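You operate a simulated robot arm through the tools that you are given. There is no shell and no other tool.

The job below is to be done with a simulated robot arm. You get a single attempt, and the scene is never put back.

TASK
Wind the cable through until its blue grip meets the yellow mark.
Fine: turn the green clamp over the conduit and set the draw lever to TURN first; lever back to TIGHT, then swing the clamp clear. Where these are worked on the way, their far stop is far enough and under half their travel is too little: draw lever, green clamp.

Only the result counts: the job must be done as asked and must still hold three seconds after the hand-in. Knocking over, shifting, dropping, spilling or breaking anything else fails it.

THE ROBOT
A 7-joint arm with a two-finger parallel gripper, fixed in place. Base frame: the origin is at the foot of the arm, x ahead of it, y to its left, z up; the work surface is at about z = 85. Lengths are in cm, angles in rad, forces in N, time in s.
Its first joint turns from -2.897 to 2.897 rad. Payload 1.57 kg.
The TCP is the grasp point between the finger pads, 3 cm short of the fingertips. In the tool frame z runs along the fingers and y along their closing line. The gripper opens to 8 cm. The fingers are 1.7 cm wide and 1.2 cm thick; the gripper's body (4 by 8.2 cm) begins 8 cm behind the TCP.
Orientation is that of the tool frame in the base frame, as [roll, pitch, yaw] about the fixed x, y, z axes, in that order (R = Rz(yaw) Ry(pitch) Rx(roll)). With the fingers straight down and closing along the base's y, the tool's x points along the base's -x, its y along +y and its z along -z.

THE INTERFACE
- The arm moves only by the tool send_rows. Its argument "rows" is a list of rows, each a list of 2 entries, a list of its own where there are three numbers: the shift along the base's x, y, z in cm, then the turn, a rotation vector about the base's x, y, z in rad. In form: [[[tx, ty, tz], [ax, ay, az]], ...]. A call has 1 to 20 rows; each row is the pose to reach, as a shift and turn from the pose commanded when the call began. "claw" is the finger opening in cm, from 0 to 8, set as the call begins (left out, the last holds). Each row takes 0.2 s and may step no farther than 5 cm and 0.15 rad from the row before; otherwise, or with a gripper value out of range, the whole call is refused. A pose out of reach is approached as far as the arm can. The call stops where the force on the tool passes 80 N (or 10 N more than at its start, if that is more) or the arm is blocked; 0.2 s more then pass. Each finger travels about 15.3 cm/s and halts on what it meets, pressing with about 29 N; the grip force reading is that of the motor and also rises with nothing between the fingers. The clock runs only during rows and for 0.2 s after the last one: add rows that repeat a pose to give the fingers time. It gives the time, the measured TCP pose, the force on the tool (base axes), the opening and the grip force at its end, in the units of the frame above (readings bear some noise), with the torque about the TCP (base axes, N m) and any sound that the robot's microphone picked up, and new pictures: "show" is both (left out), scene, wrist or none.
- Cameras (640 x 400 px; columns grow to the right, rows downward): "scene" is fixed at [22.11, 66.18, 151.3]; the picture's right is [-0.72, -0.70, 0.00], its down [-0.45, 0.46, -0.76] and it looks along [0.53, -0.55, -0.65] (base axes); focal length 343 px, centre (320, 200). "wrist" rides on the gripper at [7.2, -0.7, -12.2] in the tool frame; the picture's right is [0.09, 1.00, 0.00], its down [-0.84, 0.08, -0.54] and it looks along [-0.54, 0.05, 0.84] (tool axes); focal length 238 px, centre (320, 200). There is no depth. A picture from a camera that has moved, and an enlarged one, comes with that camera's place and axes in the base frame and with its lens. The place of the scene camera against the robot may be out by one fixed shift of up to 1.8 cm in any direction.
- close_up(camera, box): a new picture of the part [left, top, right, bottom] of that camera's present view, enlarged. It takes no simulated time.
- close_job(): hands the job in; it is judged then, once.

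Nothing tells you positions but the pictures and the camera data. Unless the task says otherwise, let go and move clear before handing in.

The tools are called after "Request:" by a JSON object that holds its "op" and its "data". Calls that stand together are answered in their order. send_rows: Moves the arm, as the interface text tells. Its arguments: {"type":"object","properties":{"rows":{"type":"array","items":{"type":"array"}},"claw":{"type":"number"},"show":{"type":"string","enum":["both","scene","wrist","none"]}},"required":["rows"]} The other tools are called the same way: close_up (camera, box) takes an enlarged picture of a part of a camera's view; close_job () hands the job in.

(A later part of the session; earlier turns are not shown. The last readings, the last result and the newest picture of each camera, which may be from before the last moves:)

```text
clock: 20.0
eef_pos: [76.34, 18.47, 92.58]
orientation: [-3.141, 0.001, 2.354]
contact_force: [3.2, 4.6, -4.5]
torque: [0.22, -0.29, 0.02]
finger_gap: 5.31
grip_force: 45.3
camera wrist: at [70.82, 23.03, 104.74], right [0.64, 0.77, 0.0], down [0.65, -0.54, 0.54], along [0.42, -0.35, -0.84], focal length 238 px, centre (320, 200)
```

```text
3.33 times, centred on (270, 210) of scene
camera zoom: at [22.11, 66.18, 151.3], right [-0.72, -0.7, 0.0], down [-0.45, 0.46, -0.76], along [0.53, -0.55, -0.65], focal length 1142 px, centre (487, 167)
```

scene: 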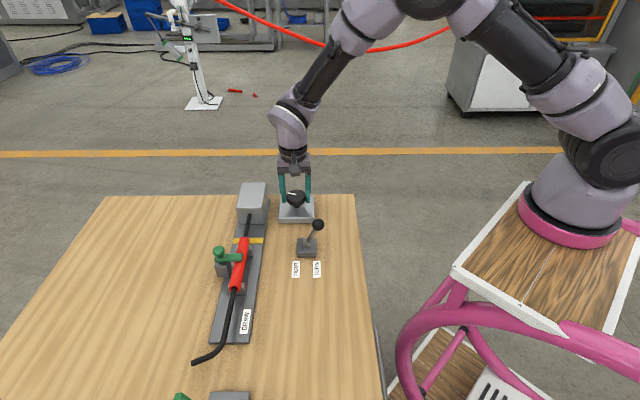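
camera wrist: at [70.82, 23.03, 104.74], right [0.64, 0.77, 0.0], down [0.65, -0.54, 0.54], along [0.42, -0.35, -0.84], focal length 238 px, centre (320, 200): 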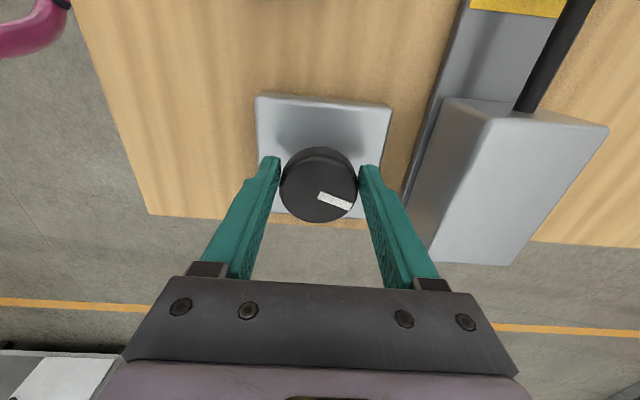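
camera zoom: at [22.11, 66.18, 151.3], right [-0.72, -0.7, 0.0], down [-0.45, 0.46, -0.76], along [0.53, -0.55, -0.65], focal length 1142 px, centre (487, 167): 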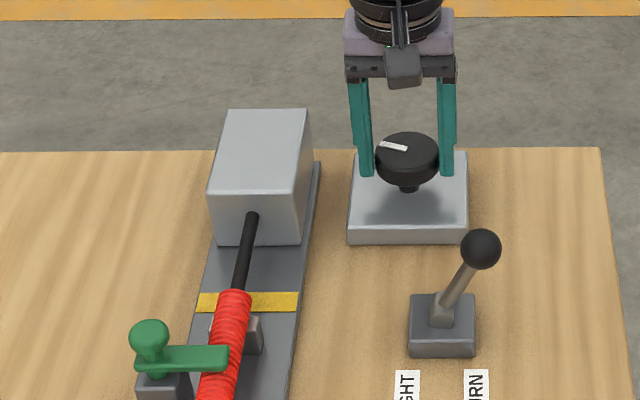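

The dial is gripped (gap 5.3 cm). I'll try a small clockwise turn and watch how the cable responds.

Request:
{"op": "send_rows", "data": {"rows": [[[0, 0, 0], [0, 0, -0.12]], [[0, 0, 0], [0, 0, -0.24]], [[0, 0, 0], [0, 0, -0.36]], [[0, 0, 0], [0, 0, -0.48]], [[0, 0, 0], [0, 0, -0.6]], [[0, 0, 0], [0, 0, -0.6]]]}}

Request:
{"op": "close_up", "data": {"camera": "scene", "box": [180, 170, 340, 290]}}

Request:
{"op": "close_up", "data": {"camera": "scene", "box": [160, 230, 340, 400]}}

```text
clock: 21.4
eef_pos: [76.96, 18.41, 92.78]
orientation: [3.133, 0.001, 1.752]
contact_force: [42.7, 19.2, -1.7]
torque: [0.39, -0.92, 0.32]
finger_gap: 5.28
grip_force: 45.2
camera wrist: at [74.87, 25.27, 105.07], right [0.96, 0.27, 0.01], down [0.22, -0.81, 0.54], along [0.15, -0.52, -0.84], focal length 238 px, centre (320, 200)
```

scene: 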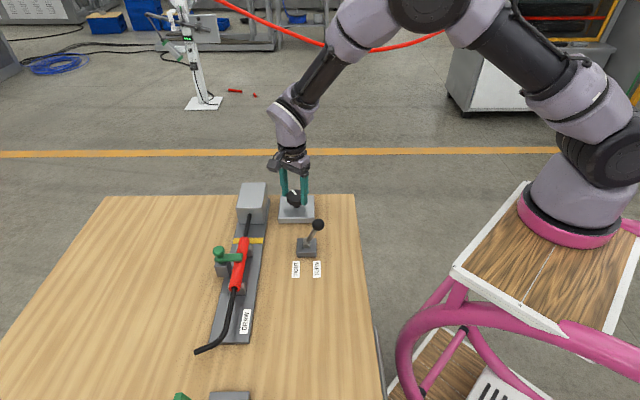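
wrist: 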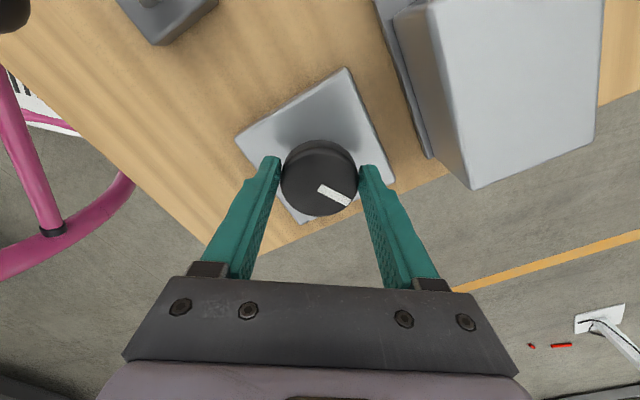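

```text
3.33 times, centred on (260, 230) of scene
camera zoom: at [22.11, 66.18, 151.3], right [-0.72, -0.7, 0.0], down [-0.45, 0.46, -0.76], along [0.53, -0.55, -0.65], focal length 1142 px, centre (520, 100)
```

zoom: 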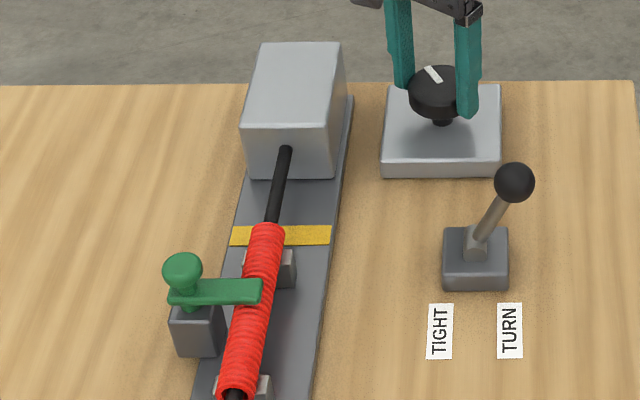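

```text
2.35 times, centred on (250, 315) of scene
camera zoom: at [22.11, 66.18, 151.3], right [-0.72, -0.7, 0.0], down [-0.45, 0.46, -0.76], along [0.53, -0.55, -0.65], focal length 806 px, centre (485, -71)
```

zoom: 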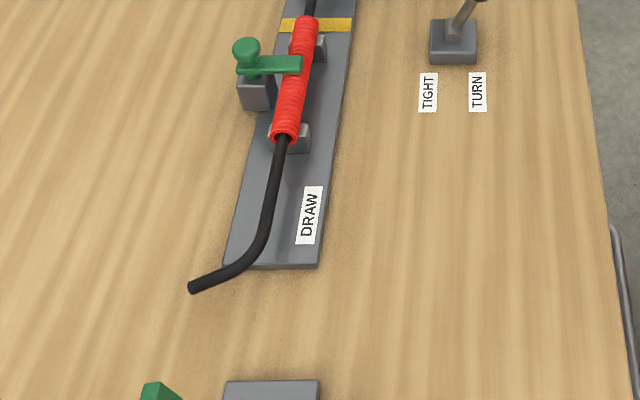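

Clockwise turning draws the cable in: its free end moved about 2 cm toward the box. The lateral force suggests I'm slightly off the dial's axis, so I'll release and re-measure its centre.

Request:
{"op": "send_rows", "data": {"rows": [[[0, 0, 0], [0, 0, -0.6]], [[0, 0, 0], [0, 0, -0.6]]], "claw": 8, "show": "none"}}

```text
refused: row 1 steps farther than a row can; nothing moved
```

Turns are relative to the current pose, so I'll release with zero rows.

Request:
{"op": "send_rows", "data": {"rows": [[[0, 0, 0], [0, 0, 0]], [[0, 0, 0], [0, 0, 0]]], "claw": 8}}

Request:
{"op": "close_up", "data": {"camera": "wrist", "box": [220, 80, 420, 280]}}

Request:
{"op": "close_up", "data": {"camera": "scene", "box": [180, 170, 340, 290]}}

Request:
{"op": "close_up", "data": {"camera": "scene", "box": [160, 230, 340, 400]}}

```text
clock: 22.0
eef_pos: [76.3, 18.32, 92.52]
orientation: [-3.138, 0.0, 1.752]
contact_force: [-0.7, 0.8, -0.6]
torque: [-0.01, -0.01, -0.02]
finger_gap: 8.02
grip_force: 0.0
camera wrist: at [74.4, 25.21, 104.86], right [0.96, 0.27, 0.0], down [0.23, -0.81, 0.54], along [0.15, -0.52, -0.84], focal length 238 px, centre (320, 200)
```

scene: 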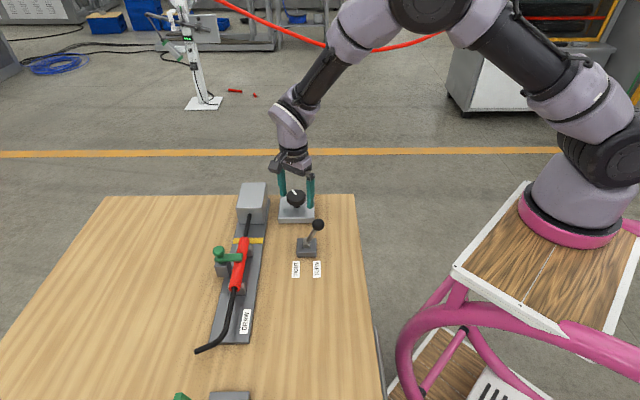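
wrist: 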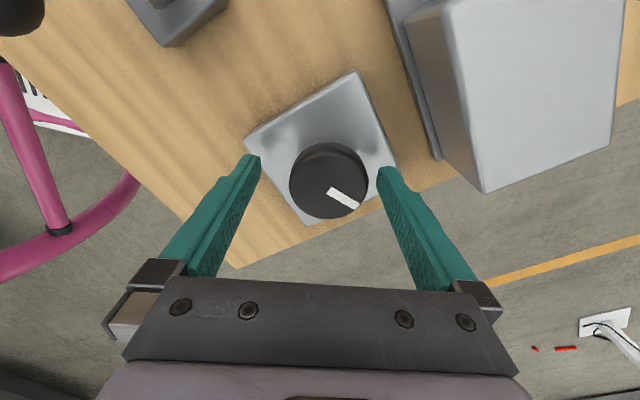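

```text
2.00 times, centred on (320, 180) of wrist
camera zoom: at [74.4, 25.21, 104.86], right [0.96, 0.27, 0.0], down [0.23, -0.81, 0.54], along [0.15, -0.52, -0.84], focal length 477 px, centre (320, 240)
```

zoom: 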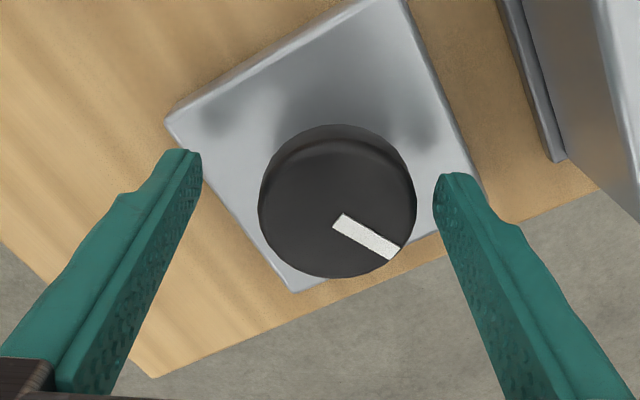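

```text
3.33 times, centred on (260, 230) of scene
camera zoom: at [22.11, 66.18, 151.3], right [-0.72, -0.7, 0.0], down [-0.45, 0.46, -0.76], along [0.53, -0.55, -0.65], focal length 1142 px, centre (520, 100)
```

zoom: 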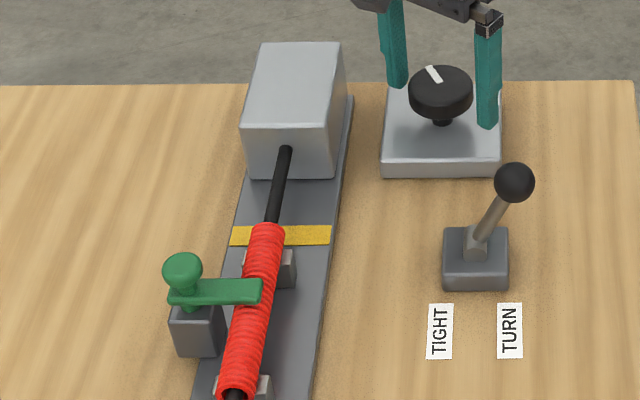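

```text
2.35 times, centred on (250, 315) of scene
camera zoom: at [22.11, 66.18, 151.3], right [-0.72, -0.7, 0.0], down [-0.45, 0.46, -0.76], along [0.53, -0.55, -0.65], focal length 806 px, centre (485, -71)
```

zoom: 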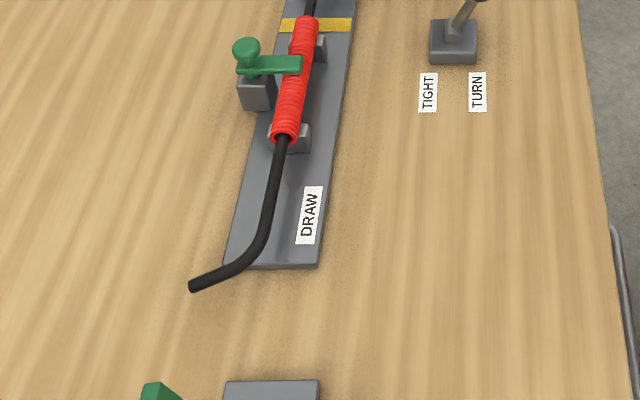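

The dial stayed put after release. Combining views, its true centre is near (76.95, 18.05) with its top at z≈91. I'll recentre there, rotate back and regrip.

Request:
{"op": "send_rows", "data": {"rows": [[[0.2, -0.1, 0], [0, 0, 0.15]], [[0.4, -0.2, 0], [0, 0, 0.3]], [[0.65, -0.3, -0.3], [0, 0, 0.45]], [[0.65, -0.3, -0.5], [0, 0, 0.6]], [[0.65, -0.3, -0.5], [0, 0, 0.75]], [[0.65, -0.3, -0.5], [0, 0, 0.9]], [[0.65, -0.3, -0.5], [0, 0, 0.9]]], "claw": 8}}

Request:
{"op": "close_up", "data": {"camera": "wrist", "box": [220, 80, 420, 280]}}

```text
clock: 23.6
eef_pos: [76.98, 17.97, 92.2]
orientation: [3.141, 0.0, 2.655]
contact_force: [0.8, -0.1, 0.6]
torque: [0.01, 0.02, 0.0]
finger_gap: 8.0
grip_force: 0.0
camera wrist: at [70.34, 20.83, 104.42], right [0.38, 0.92, 0.0], down [0.78, -0.32, 0.54], along [0.5, -0.21, -0.84], focal length 238 px, centre (320, 200)
```

scene: 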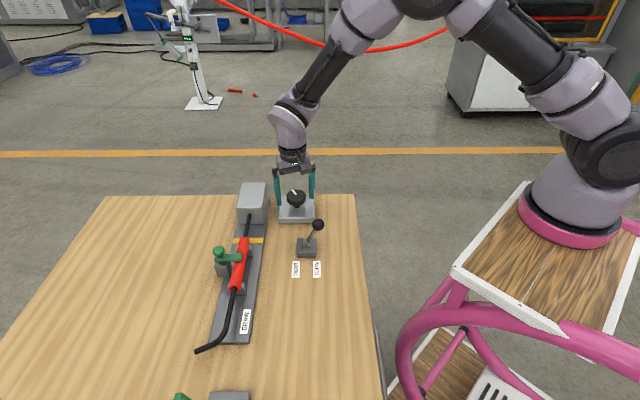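
wrist: 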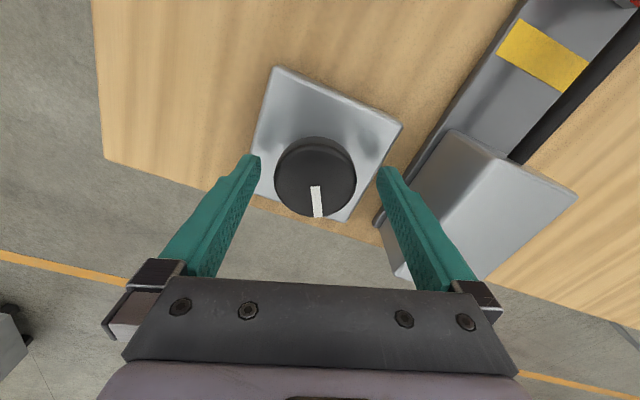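

```text
2.00 times, centred on (320, 180) of wrist
camera zoom: at [70.34, 20.83, 104.42], right [0.38, 0.92, 0.0], down [0.78, -0.32, 0.54], along [0.5, -0.21, -0.84], focal length 477 px, centre (320, 240)
```

zoom: 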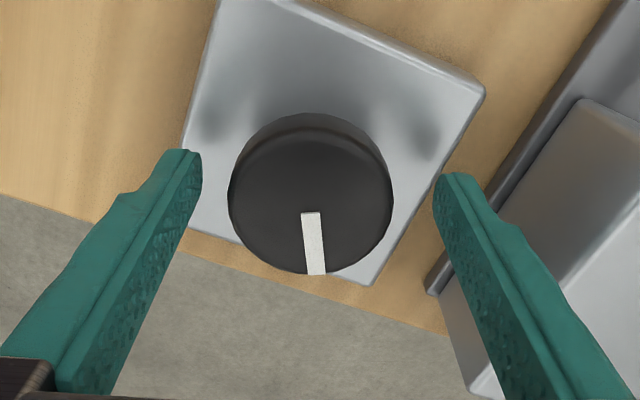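

Using lateral offsets from three views, the dial axis is at about (77.05, 17.62). I'll shift there, grip, and check that the force is balanced.

Request:
{"op": "send_rows", "data": {"rows": [[[0.06, -0.35, -0.1], [0, 0, 0]], [[0.06, -0.35, -0.1], [0, 0, 0]]], "show": "none"}}

Request:
{"op": "send_rows", "data": {"rows": [[[0, 0, 0], [0, 0, 0]], [[0, 0, 0], [0, 0, 0]], [[0, 0, 0], [0, 0, 0]]], "claw": 0, "show": "none"}}

Request:
{"op": "send_rows", "data": {"rows": [[[0, 0, 0], [0, 0, -0.1]], [[0, 0, 0], [0, 0, -0.2]], [[0, 0, 0], [0, 0, -0.3]], [[0, 0, 0], [0, 0, -0.4]], [[0, 0, 0], [0, 0, -0.5]], [[0, 0, 0], [0, 0, -0.6]], [[0, 0, 0], [0, 0, -0.6]]]}}

Request:
{"op": "close_up", "data": {"camera": "scene", "box": [180, 170, 340, 290]}}

Request:
{"op": "close_up", "data": {"camera": "scene", "box": [160, 230, 340, 400]}}

```text
clock: 24.2
eef_pos: [77.06, 17.68, 92.09]
orientation: [3.141, 0.0, 2.655]
contact_force: [-0.2, -0.6, -0.1]
torque: [0.03, -0.03, -0.03]
finger_gap: 7.99
grip_force: 0.1
```

```text
clock: 25.0
eef_pos: [77.05, 17.65, 92.14]
orientation: [-3.14, 0.0, 2.652]
contact_force: [-0.1, 0.1, -0.9]
torque: [0.01, -0.18, -0.01]
finger_gap: 5.32
grip_force: 44.8
```

```text
clock: 26.6
eef_pos: [77.06, 17.75, 92.09]
orientation: [-3.14, 0.0, 2.053]
contact_force: [-3.0, 5.3, -16.1]
torque: [0.5, 0.29, 0.03]
finger_gap: 5.32
grip_force: 44.6
camera wrist: at [73.19, 23.77, 104.3], right [0.84, 0.54, 0.0], down [0.46, -0.71, 0.54], along [0.29, -0.45, -0.84], focal length 238 px, centre (320, 200)
```

scene: 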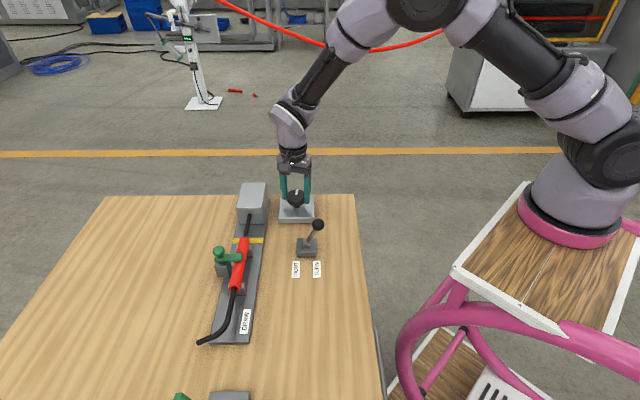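
wrist: 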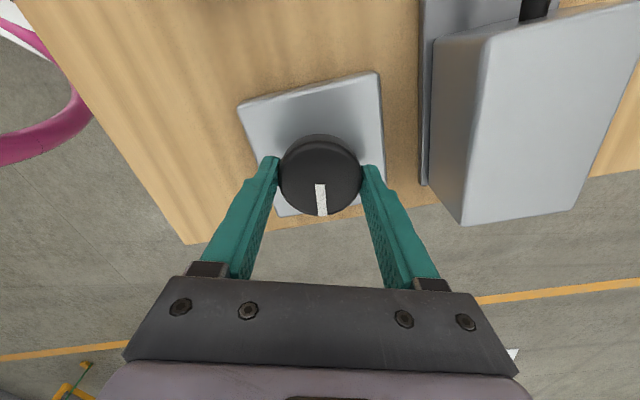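

```text
3.33 times, centred on (260, 230) of scene
camera zoom: at [22.11, 66.18, 151.3], right [-0.72, -0.7, 0.0], down [-0.45, 0.46, -0.76], along [0.53, -0.55, -0.65], focal length 1142 px, centre (520, 100)
```

zoom: 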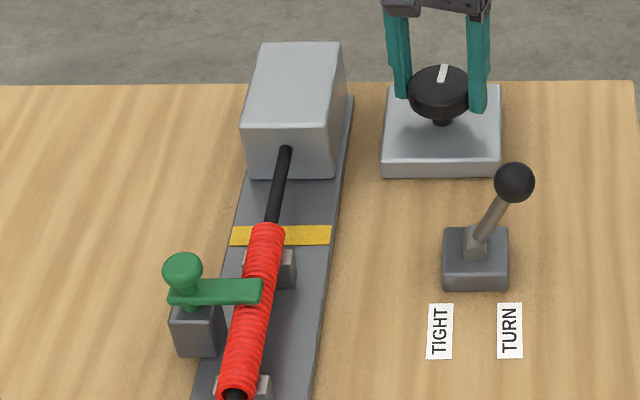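

```text
2.35 times, centred on (250, 315) of scene
camera zoom: at [22.11, 66.18, 151.3], right [-0.72, -0.7, 0.0], down [-0.45, 0.46, -0.76], along [0.53, -0.55, -0.65], focal length 806 px, centre (485, -71)
```

zoom: 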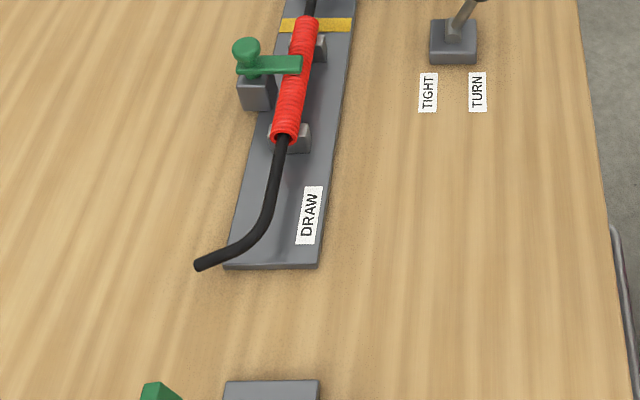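

Now the turn is clean: low forces, and the cable advances about 2–3 cm per 0.6 rad. No blue is showing yet, so I'll keep winding.

Request:
{"op": "send_rows", "data": {"rows": [[[0, 0, 0], [0, 0, -0.1]], [[0, 0, 0], [0, 0, -0.2]], [[0, 0, 0], [0, 0, -0.3]], [[0, 0, 0], [0, 0, -0.4]], [[0, 0, 0], [0, 0, -0.5]], [[0, 0, 0], [0, 0, -0.6]], [[0, 0, 0], [0, 0, -0.6]]]}}

Request:
{"op": "close_up", "data": {"camera": "scene", "box": [180, 170, 340, 290]}}

Request:
{"op": "close_up", "data": {"camera": "scene", "box": [160, 230, 340, 400]}}

```text
clock: 28.2
eef_pos: [77.06, 17.78, 92.11]
orientation: [-3.141, -0.001, 1.451]
contact_force: [-9.8, 12.3, -10.1]
torque: [0.34, 0.28, 0.0]
finger_gap: 5.3
grip_force: 45.2
camera wrist: at [77.28, 24.92, 104.31], right [1.0, -0.03, 0.0], down [-0.02, -0.84, 0.54], along [-0.01, -0.54, -0.84], focal length 238 px, centre (320, 200)
```

scene: 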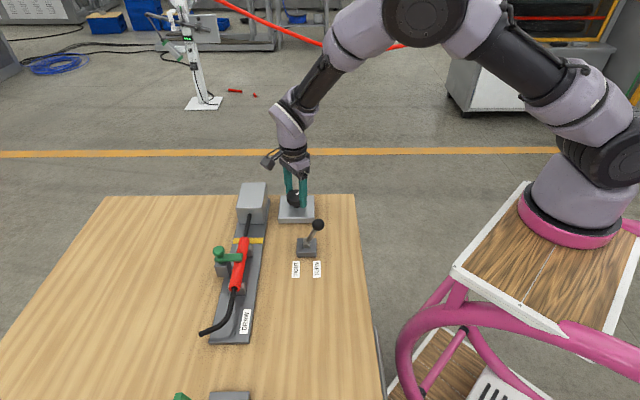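
wrist: 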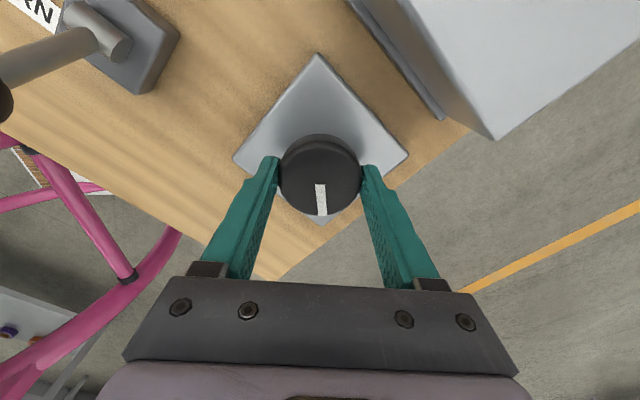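

```text
3.33 times, centred on (260, 230) of scene
camera zoom: at [22.11, 66.18, 151.3], right [-0.72, -0.7, 0.0], down [-0.45, 0.46, -0.76], along [0.53, -0.55, -0.65], focal length 1142 px, centre (520, 100)
```

zoom: 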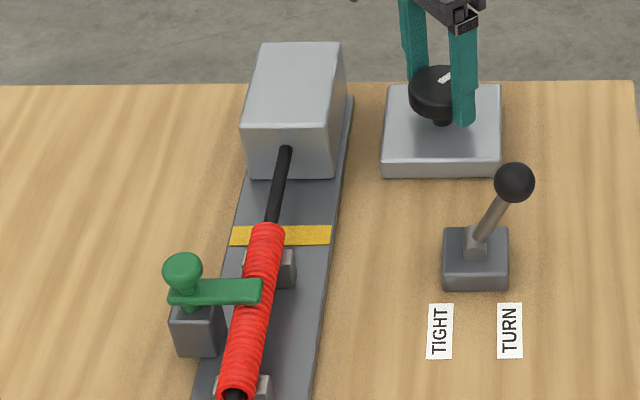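

```text
2.35 times, centred on (250, 315) of scene
camera zoom: at [22.11, 66.18, 151.3], right [-0.72, -0.7, 0.0], down [-0.45, 0.46, -0.76], along [0.53, -0.55, -0.65], focal length 806 px, centre (485, -71)
```

zoom: 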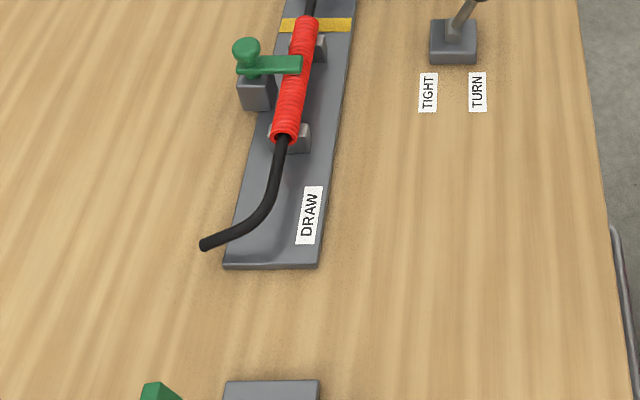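

The cable translates about 3.1 cm per radian, so 5.6 cm so far. I'll continue the same stroke.

Request:
{"op": "send_rows", "data": {"rows": [[[0, 0, 0], [0, 0, -0.1]], [[0, 0, 0], [0, 0, -0.2]], [[0, 0, 0], [0, 0, -0.3]], [[0, 0, 0], [0, 0, -0.4]], [[0, 0, 0], [0, 0, -0.5]], [[0, 0, 0], [0, 0, -0.6]], [[0, 0, 0], [0, 0, -0.6]]]}}

Request:
{"op": "close_up", "data": {"camera": "scene", "box": [180, 170, 340, 290]}}

Request:
{"op": "close_up", "data": {"camera": "scene", "box": [160, 230, 340, 400]}}

```text
clock: 29.8
eef_pos: [77.07, 17.74, 92.09]
orientation: [-3.141, 0.0, 0.852]
contact_force: [-14.9, 11.3, -12.4]
torque: [0.39, 0.43, -0.02]
finger_gap: 5.32
grip_force: 45.0
camera wrist: at [81.35, 23.56, 104.31], right [0.81, -0.59, 0.0], down [-0.49, -0.68, 0.54], along [-0.32, -0.44, -0.84], focal length 238 px, centre (320, 200)
```

scene: 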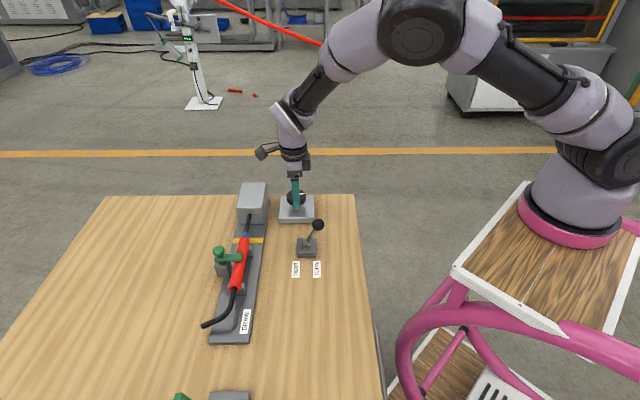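
wrist: 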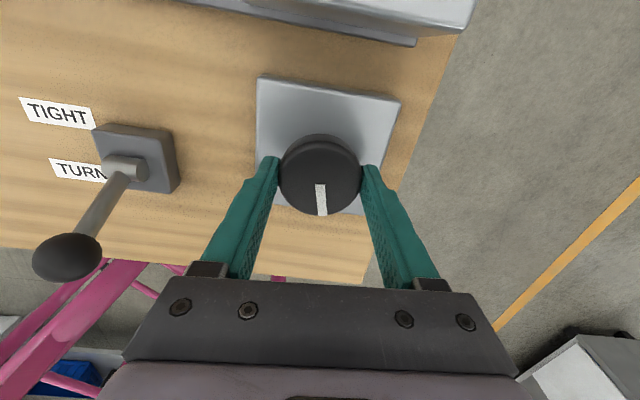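

```text
3.33 times, centred on (260, 230) of scene
camera zoom: at [22.11, 66.18, 151.3], right [-0.72, -0.7, 0.0], down [-0.45, 0.46, -0.76], along [0.53, -0.55, -0.65], focal length 1142 px, centre (520, 100)
```

zoom: 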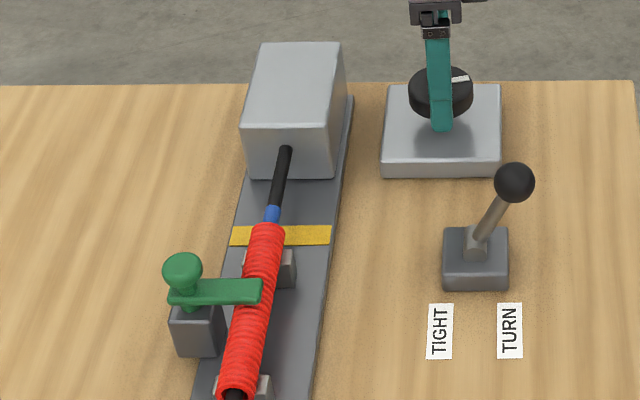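

```text
2.35 times, centred on (250, 315) of scene
camera zoom: at [22.11, 66.18, 151.3], right [-0.72, -0.7, 0.0], down [-0.45, 0.46, -0.76], along [0.53, -0.55, -0.65], focal length 806 px, centre (485, -71)
```

zoom: 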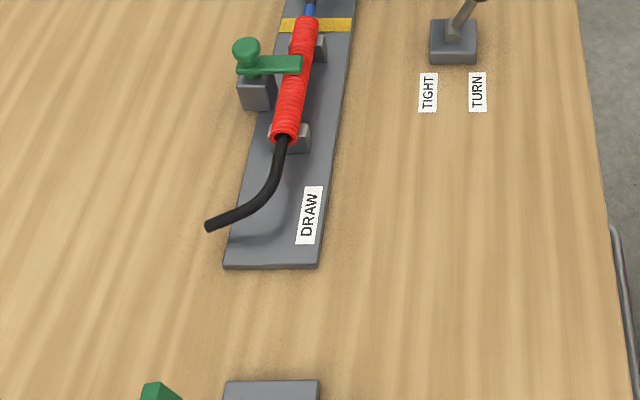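

Blue has emerged from the conduit end near the yellow mark. I need precision here, so I'll zoom in before continuing.

Request:
{"op": "close_up", "data": {"camera": "scene", "box": [225, 200, 275, 260]}}

```text
6.67 times, centred on (250, 230) of scene
camera zoom: at [22.11, 66.18, 151.3], right [-0.72, -0.7, 0.0], down [-0.45, 0.46, -0.76], along [0.53, -0.55, -0.65], focal length 2284 px, centre (787, 0)
```

zoom: 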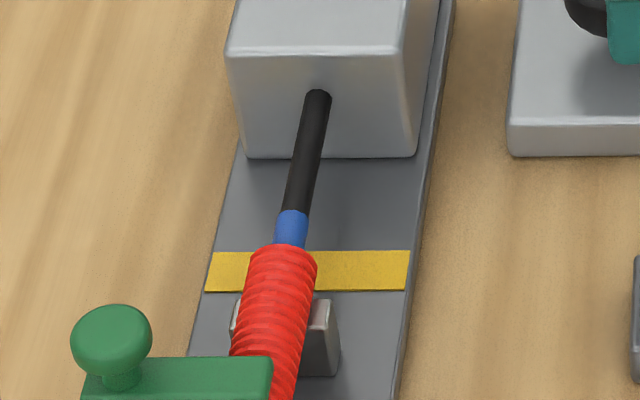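

The blue grip's leading edge is just at the front of the yellow strip. I don't yet know how long the grip is, so I'll wind gently by 0.25 rad (about 0.8 cm) and look again.

Request:
{"op": "send_rows", "data": {"rows": [[[0, 0, 0], [0, 0, -0.08]], [[0, 0, 0], [0, 0, -0.16]], [[0, 0, 0], [0, 0, -0.25]], [[0, 0, 0], [0, 0, -0.25]]], "show": "none"}}

Request:
{"op": "close_up", "data": {"camera": "scene", "box": [225, 200, 275, 260]}}

```text
clock: 30.8
eef_pos: [77.01, 17.72, 92.04]
orientation: [3.141, 0.001, 0.603]
contact_force: [-17.9, 11.6, -10.5]
torque: [0.03, 0.3, -0.03]
finger_gap: 5.33
grip_force: 44.9
```

```text
6.67 times, centred on (250, 230) of scene
camera zoom: at [22.11, 66.18, 151.3], right [-0.72, -0.7, 0.0], down [-0.45, 0.46, -0.76], along [0.53, -0.55, -0.65], focal length 2284 px, centre (787, 0)
```

zoom: 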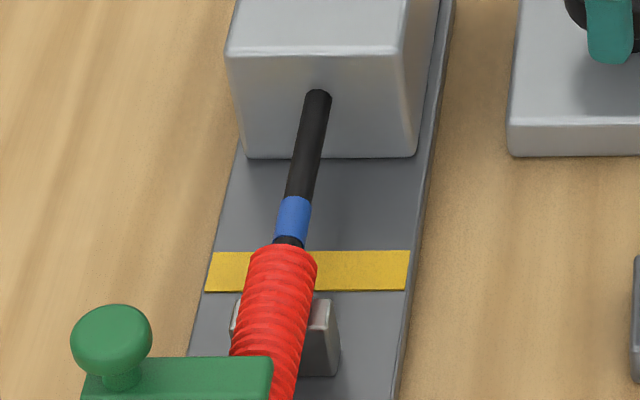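

The grip is a short (about 2 cm) blue band, now completely out, and appears about 0.6 cm short of the strip's centre. To remove parallax I'll release the dial and look with the wrist camera square to the mark.

Request:
{"op": "send_rows", "data": {"rows": [[[0, 0, 0], [0, 0, 0]], [[0, 0, 0], [0, 0, 0]], [[0, 0, 4], [0, 0, 0]], [[0, 0, 8], [0, 0, 0]], [[0, 0, 11], [0, 0, 0]], [[0, 4, 11], [0, 0, 0.09]], [[0, 8, 11], [0, 0, 0.18]], [[-0.1, 12, 11], [0, 0, 0.18]], [[-0.2, 15.6, 11], [0, 0, 0.18]], [[-0.2, 15.6, 11], [0, 0, 0.18]]], "claw": 8}}

Request:
{"op": "close_up", "data": {"camera": "wrist", "box": [250, 60, 390, 180]}}

Request:
{"op": "close_up", "data": {"camera": "scene", "box": [225, 200, 275, 260]}}

```text
clock: 33.0
eef_pos: [77.06, 33.22, 103.18]
orientation: [-3.141, 0.001, 0.783]
contact_force: [0.3, -0.6, 0.7]
torque: [0.01, 0.0, 0.01]
finger_gap: 8.01
grip_force: 0.0
camera wrist: at [81.66, 38.87, 115.44], right [0.77, -0.64, 0.0], down [-0.54, -0.65, 0.54], along [-0.35, -0.42, -0.84], focal length 238 px, centre (320, 200)
```

scene: 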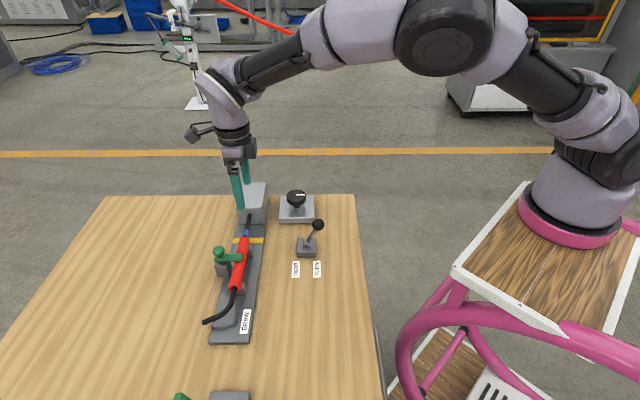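
wrist: 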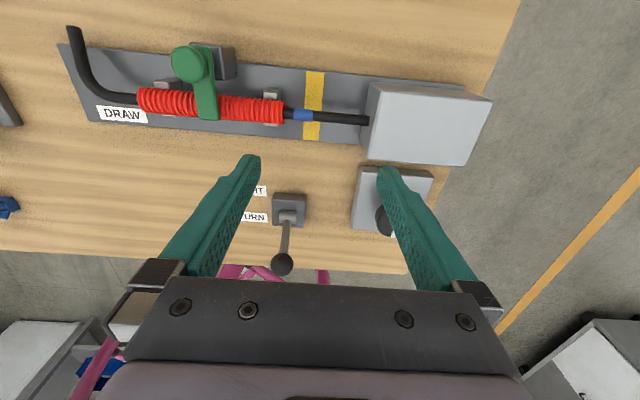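

```text
3.33 times, centred on (320, 120) of wrist
camera zoom: at [81.66, 38.87, 115.44], right [0.77, -0.64, 0.0], down [-0.54, -0.65, 0.54], along [-0.35, -0.42, -0.84], focal length 794 px, centre (320, 467)
```

zoom: 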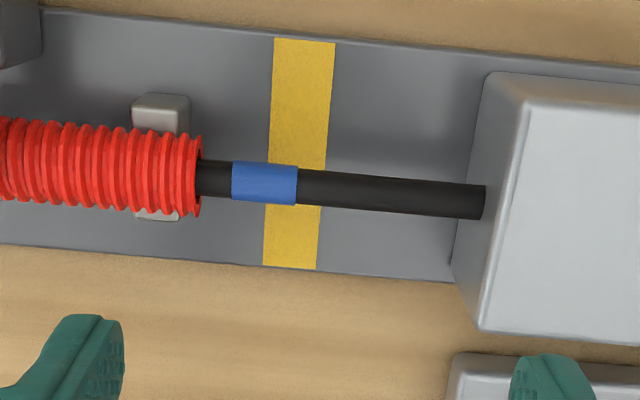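

```text
6.67 times, centred on (250, 230) of scene
camera zoom: at [22.11, 66.18, 151.3], right [-0.72, -0.7, 0.0], down [-0.45, 0.46, -0.76], along [0.53, -0.55, -0.65], focal length 2284 px, centre (787, 0)
```

zoom: 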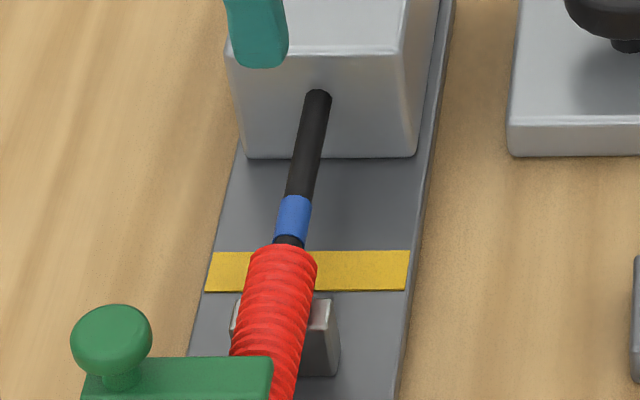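

Square view: the blue band's centre is about 1.0 cm short of the strip's centre, and the two have nearly equal width. I'll return to the dial, regrip and wind about 0.31 rad more.

Request:
{"op": "send_rows", "data": {"rows": [[[0, -4, 0], [0, 0, 0.06]], [[0, -8, 0], [0, 0, 0.12]], [[0, -12, 0], [0, 0, 0.12]], [[0, -15.55, 0], [0, 0, 0.12]], [[0, -15.55, -4], [0, 0, 0.12]], [[0, -15.55, -8], [0, 0, 0.12]], [[0, -15.55, -11.1], [0, 0, 0.12]], [[0, -15.55, -11.1], [0, 0, 0.12]]], "claw": 8, "show": "wrist"}}

```text
clock: 34.8
eef_pos: [77.04, 17.67, 92.02]
orientation: [-3.141, 0.001, 0.904]
contact_force: [0.3, -0.4, 1.4]
torque: [0.01, -0.01, -0.01]
finger_gap: 8.01
grip_force: 0.1
camera wrist: at [80.95, 23.67, 104.19], right [0.84, -0.54, 0.0], down [-0.46, -0.71, 0.54], along [-0.29, -0.45, -0.84], focal length 238 px, centre (320, 200)
```

wrist: 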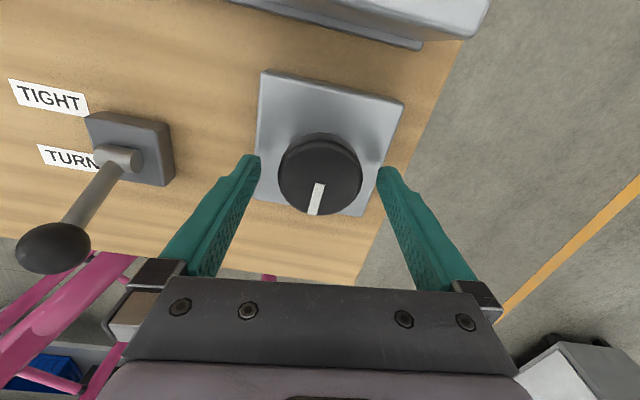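

Centred over the dial. I'll grip, then wind 0.31 rad.

Request:
{"op": "send_rows", "data": {"rows": [[[0, 0, 0], [0, 0, 0]], [[0, 0, 0], [0, 0, 0]], [[0, 0, 0], [0, 0, 0]]], "claw": 0, "show": "none"}}

Request:
{"op": "send_rows", "data": {"rows": [[[0, 0, 0], [0, 0, -0.08]], [[0, 0, 0], [0, 0, -0.16]], [[0, 0, 0], [0, 0, -0.24]], [[0, 0, 0], [0, 0, -0.31]], [[0, 0, 0], [0, 0, -0.31]], [[0, 0, 0], [0, 0, -0.31]]], "show": "none"}}

Request:
{"op": "close_up", "data": {"camera": "scene", "box": [225, 200, 275, 260]}}

```text
clock: 35.6
eef_pos: [77.05, 17.53, 91.87]
orientation: [-3.141, 0.0, 0.904]
contact_force: [0.4, -1.8, -4.6]
torque: [0.61, -0.61, -0.01]
finger_gap: 5.32
grip_force: 45.3
```

```text
clock: 37.0
eef_pos: [76.93, 17.62, 92.05]
orientation: [-3.14, 0.001, 0.593]
contact_force: [7.8, 1.6, -14.1]
torque: [-0.13, -0.5, -0.01]
finger_gap: 5.27
grip_force: 45.0
```

```text
6.67 times, centred on (250, 230) of scene
camera zoom: at [22.11, 66.18, 151.3], right [-0.72, -0.7, 0.0], down [-0.45, 0.46, -0.76], along [0.53, -0.55, -0.65], focal length 2284 px, centre (787, 0)
```

zoom: 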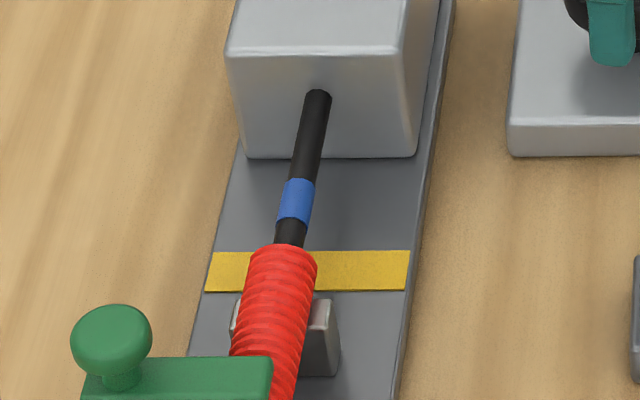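

The band advanced about 1 cm. I'll release and check square-on again.

Request:
{"op": "send_rows", "data": {"rows": [[[0, 0, 0], [0, 0, 0]], [[0, 0, 0], [0, 0, 0]], [[0, 0, 4], [0, 0, 0]], [[0, 0, 8], [0, 0, 0]], [[0, 0, 11.1], [0, 0, 0]], [[0, 4, 11.1], [0, 0, 0.09]], [[0, 8, 11.1], [0, 0, 0.19]], [[0, 12, 11.1], [0, 0, 0.19]], [[0, 15.6, 11.1], [0, 0, 0.19]], [[0, 15.6, 11.1], [0, 0, 0.19]]], "claw": 8, "show": "wrist"}}

Request:
{"op": "close_up", "data": {"camera": "wrist", "box": [250, 60, 390, 180]}}

```text
clock: 39.2
eef_pos: [76.82, 33.26, 103.18]
orientation: [3.141, 0.001, 0.783]
contact_force: [0.3, 0.9, 0.1]
torque: [0.01, -0.02, 0.01]
finger_gap: 7.99
grip_force: 0.1
camera wrist: at [81.61, 38.87, 115.51], right [0.77, -0.64, 0.0], down [-0.54, -0.65, 0.54], along [-0.35, -0.42, -0.84], focal length 238 px, centre (320, 200)
```

wrist: 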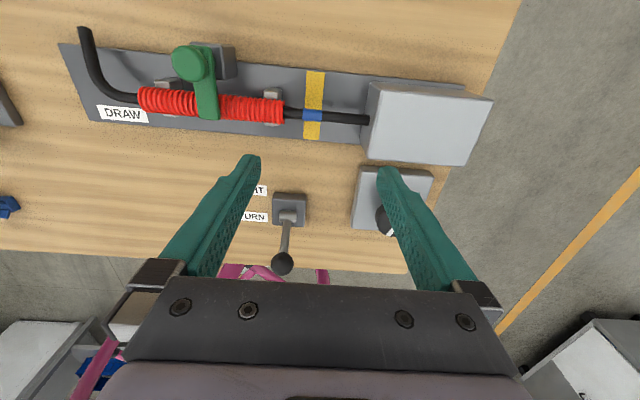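

```text
3.33 times, centred on (320, 120) of wrist
camera zoom: at [81.61, 38.87, 115.51], right [0.77, -0.64, 0.0], down [-0.54, -0.65, 0.54], along [-0.35, -0.42, -0.84], focal length 794 px, centre (320, 467)
```

zoom: 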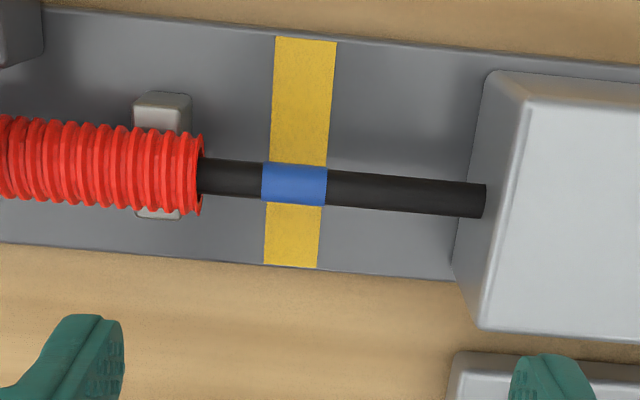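

The blue band now sits on the yellow strip to within a fraction of a millimetre. Next I'll move to the far side of the lever (TURN side) with closed fingers to push it back to TIGHT.

Request:
{"op": "send_rows", "data": {"rows": [[[-3.5, -2.6, 1], [0, 0, 0]], [[-7, -5.2, 1], [0, 0, 0]], [[-10.5, -7.9, 1], [0, 0, 0]], [[-14, -10.5, 1], [0, 0, 0]], [[-17.6, -13.3, 1], [0, 0, 0]], [[-17.6, -13.3, 1], [0, 0, 0]]], "claw": 0}}

Request:
{"op": "close_up", "data": {"camera": "wrist", "box": [220, 40, 420, 240]}}

Request:
{"op": "close_up", "data": {"camera": "scene", "box": [180, 170, 360, 290]}}

```text
clock: 40.6
eef_pos: [59.27, 19.83, 104.18]
orientation: [3.141, -0.001, 0.783]
contact_force: [-0.2, 0.2, 0.1]
torque: [-0.03, 0.01, -0.01]
finger_gap: 0.0
grip_force: 20.9
camera wrist: at [63.9, 25.43, 116.37], right [0.77, -0.64, 0.0], down [-0.54, -0.65, 0.54], along [-0.35, -0.42, -0.84], focal length 238 px, centre (320, 200)
```

scene: 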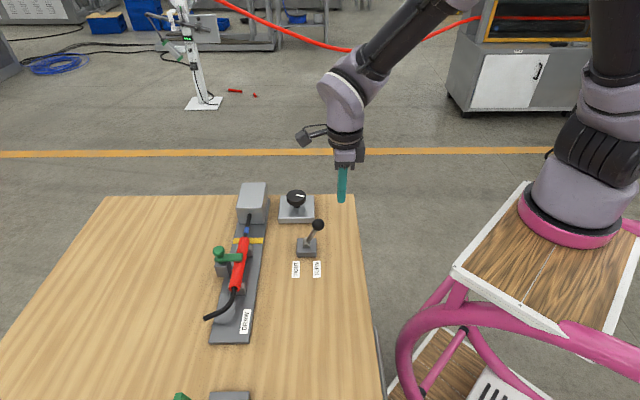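
wrist: 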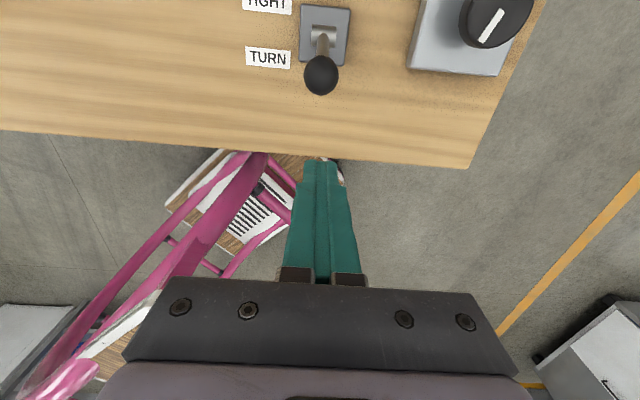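

```text
2.00 times, centred on (320, 140) of wrist
camera zoom: at [63.9, 25.43, 116.37], right [0.77, -0.64, 0.0], down [-0.54, -0.65, 0.54], along [-0.35, -0.42, -0.84], focal length 477 px, centre (320, 320)
```

zoom: 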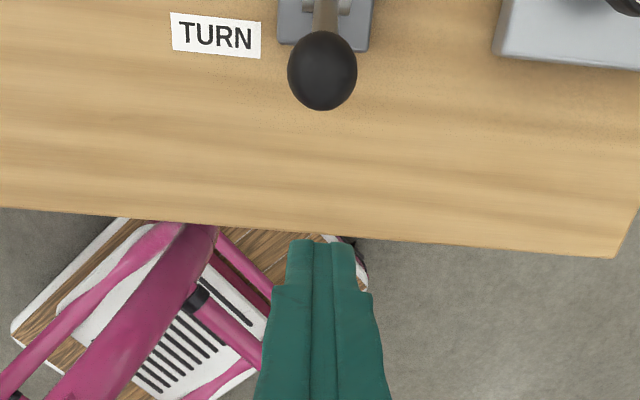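

```text
3.33 times, centred on (270, 230) of scene
camera zoom: at [22.11, 66.18, 151.3], right [-0.72, -0.7, 0.0], down [-0.45, 0.46, -0.76], along [0.53, -0.55, -0.65], focal length 1142 px, centre (487, 100)
```

zoom: 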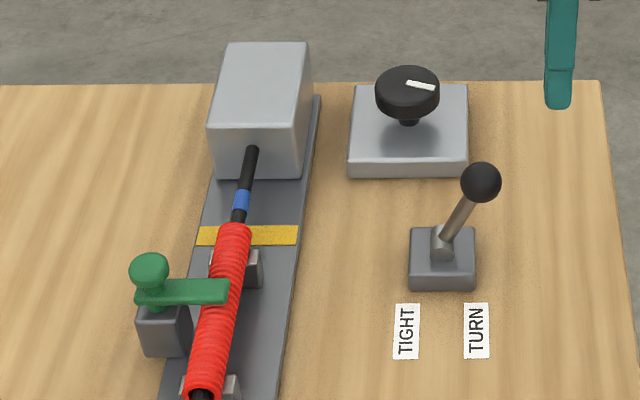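

The lever knob is at (62.6, 23.8). I'll align with it, descend on its outer side and push toward TIGHT.

Request:
{"op": "send_rows", "data": {"rows": [[[-0.3, 0.3, -4], [0, 0, 0]], [[-0.3, 0.3, -7.5], [0, 0, 0]], [[-0.3, 0.3, -8.9], [0, 0, 0]], [[0.7, 1.3, -8.9], [0, 0, 0]], [[1.5, 2.1, -8.9], [0, 0, 0]], [[2.1, 2.7, -8.9], [0, 0, 0]], [[2.7, 3.3, -8.9], [0, 0, 0]], [[3.3, 3.9, -8.9], [0, 0, 0]], [[3.9, 4.5, -8.9], [0, 0, 0]], [[4.5, 5.1, -8.9], [0, 0, 0]], [[5.0, 5.6, -8.9], [0, 0, 0]], [[5.0, 5.6, -8.9], [0, 0, 0]]]}}

Request:
{"op": "close_up", "data": {"camera": "scene", "box": [180, 170, 360, 290]}}

```text
clock: 43.2
eef_pos: [64.44, 25.53, 95.17]
orientation: [3.141, 0.0, 0.782]
contact_force: [0.8, -0.5, 0.7]
torque: [-0.01, 0.01, 0.02]
finger_gap: 0.0
grip_force: 21.2
camera wrist: at [68.97, 31.15, 107.39], right [0.77, -0.64, 0.0], down [-0.54, -0.65, 0.54], along [-0.35, -0.42, -0.84], focal length 238 px, centre (320, 200)
```

scene: 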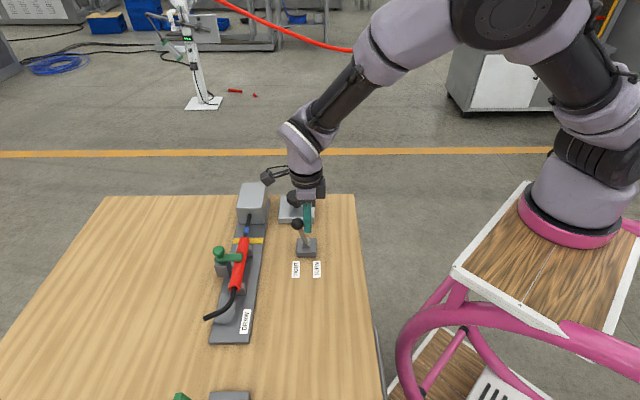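
wrist: 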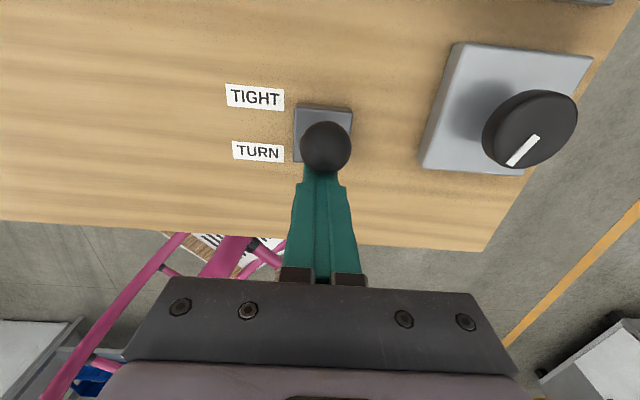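

```text
3.33 times, centred on (270, 230) of scene
camera zoom: at [22.11, 66.18, 151.3], right [-0.72, -0.7, 0.0], down [-0.45, 0.46, -0.76], along [0.53, -0.55, -0.65], focal length 1142 px, centre (487, 100)
```

zoom: 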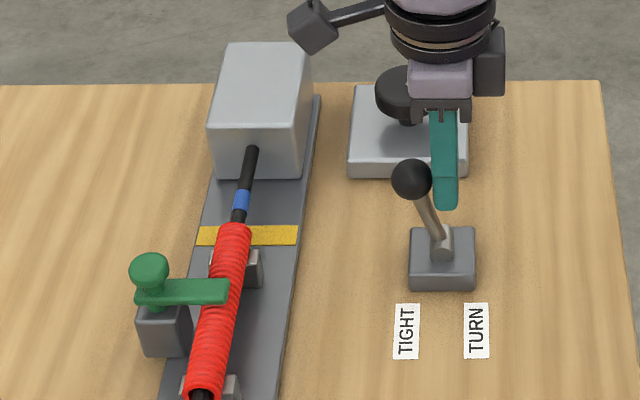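

The lever has crossed to the TIGHT side and the band hasn't moved. I'll push the last bit to the stop in small steps.

Request:
{"op": "send_rows", "data": {"rows": [[[0.4, 0.4, 0], [0, 0, 0]], [[0.7, 0.7, 0], [0, 0, 0]], [[0.95, 0.95, 0], [0, 0, 0]], [[1.15, 1.15, 0], [0, 0, 0]], [[1.15, 1.15, 0], [0, 0, 0]]], "show": "none"}}

Request:
{"op": "close_up", "data": {"camera": "scene", "box": [180, 170, 360, 290]}}

```text
clock: 44.4
eef_pos: [65.17, 26.38, 95.18]
orientation: [3.141, 0.004, 0.782]
contact_force: [-36.6, -34.4, 10.7]
torque: [-0.75, 0.85, -0.01]
finger_gap: 0.0
grip_force: 21.8
```

```text
3.33 times, centred on (270, 230) of scene
camera zoom: at [22.11, 66.18, 151.3], right [-0.72, -0.7, 0.0], down [-0.45, 0.46, -0.76], along [0.53, -0.55, -0.65], focal length 1142 px, centre (487, 100)
```

zoom: 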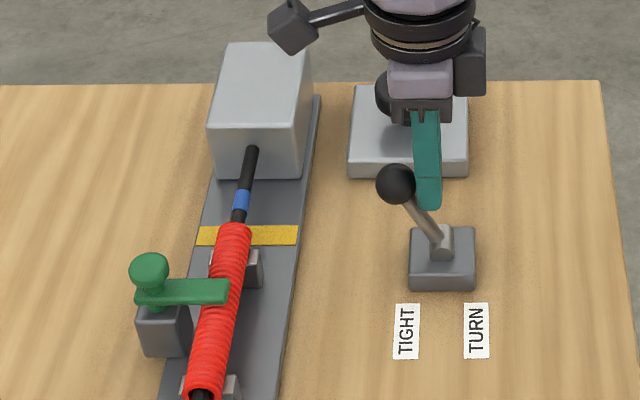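

The lever is firmly back at its TIGHT stop. I'll back off, rise, and move to the clamp's tail side to look before swinging it clear.

Request:
{"op": "send_rows", "data": {"rows": [[[-0.8, -0.8, 0], [0, 0, 0]], [[-1.5, -1.5, 1], [0, 0, 0]], [[-1.5, -1.5, 5.5], [0, 0, 0]], [[-1.5, -1.5, 10], [0, 0, 0]], [[-1, 3, 10], [0, 0, 0]], [[0, 7.5, 10], [0, 0, 0]], [[1, 12, 10], [0, 0, 0]], [[2.2, 16, 10], [0, 0, 0]], [[3.2, 18.3, 10], [0, 0, 0]], [[3.2, 18.3, 7], [0, 0, 0]], [[3.2, 18.3, 7], [0, 0, 0]]]}}

Request:
{"op": "close_up", "data": {"camera": "wrist", "box": [220, 60, 420, 260]}}

Request:
{"op": "close_up", "data": {"camera": "scene", "box": [180, 170, 340, 290]}}

```text
clock: 46.8
eef_pos: [68.79, 45.26, 102.2]
orientation: [3.141, 0.0, 0.783]
contact_force: [-1.1, 0.2, -0.1]
torque: [0.01, -0.01, -0.02]
finger_gap: 0.0
grip_force: 21.1
camera wrist: at [73.32, 50.87, 114.46], right [0.77, -0.64, 0.0], down [-0.54, -0.65, 0.54], along [-0.35, -0.42, -0.84], focal length 238 px, centre (320, 200)
```

scene: 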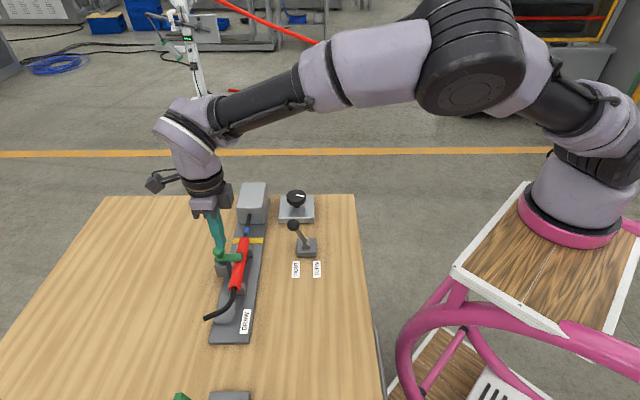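
wrist: 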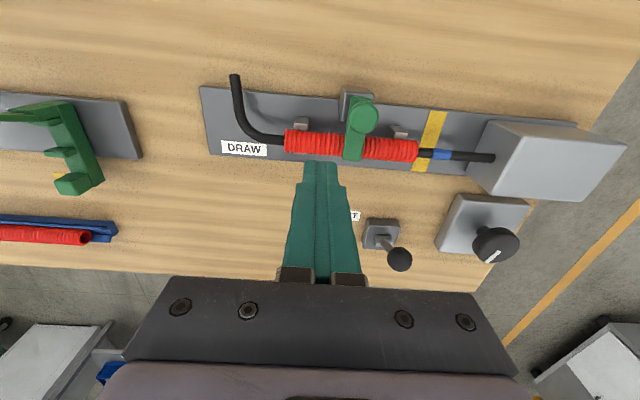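

```text
2.00 times, centred on (320, 160) of wrist
camera zoom: at [73.32, 50.87, 114.46], right [0.77, -0.64, 0.0], down [-0.54, -0.65, 0.54], along [-0.35, -0.42, -0.84], focal length 477 px, centre (320, 280)
```

zoom: 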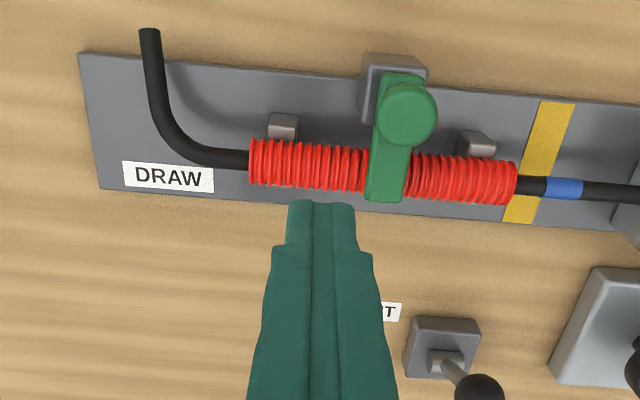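

```text
3.33 times, centred on (260, 230) of scene
camera zoom: at [22.11, 66.18, 151.3], right [-0.72, -0.7, 0.0], down [-0.45, 0.46, -0.76], along [0.53, -0.55, -0.65], focal length 1142 px, centre (520, 100)
```

zoom: 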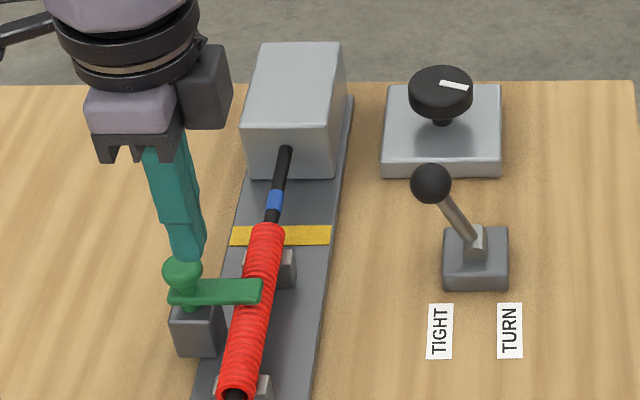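

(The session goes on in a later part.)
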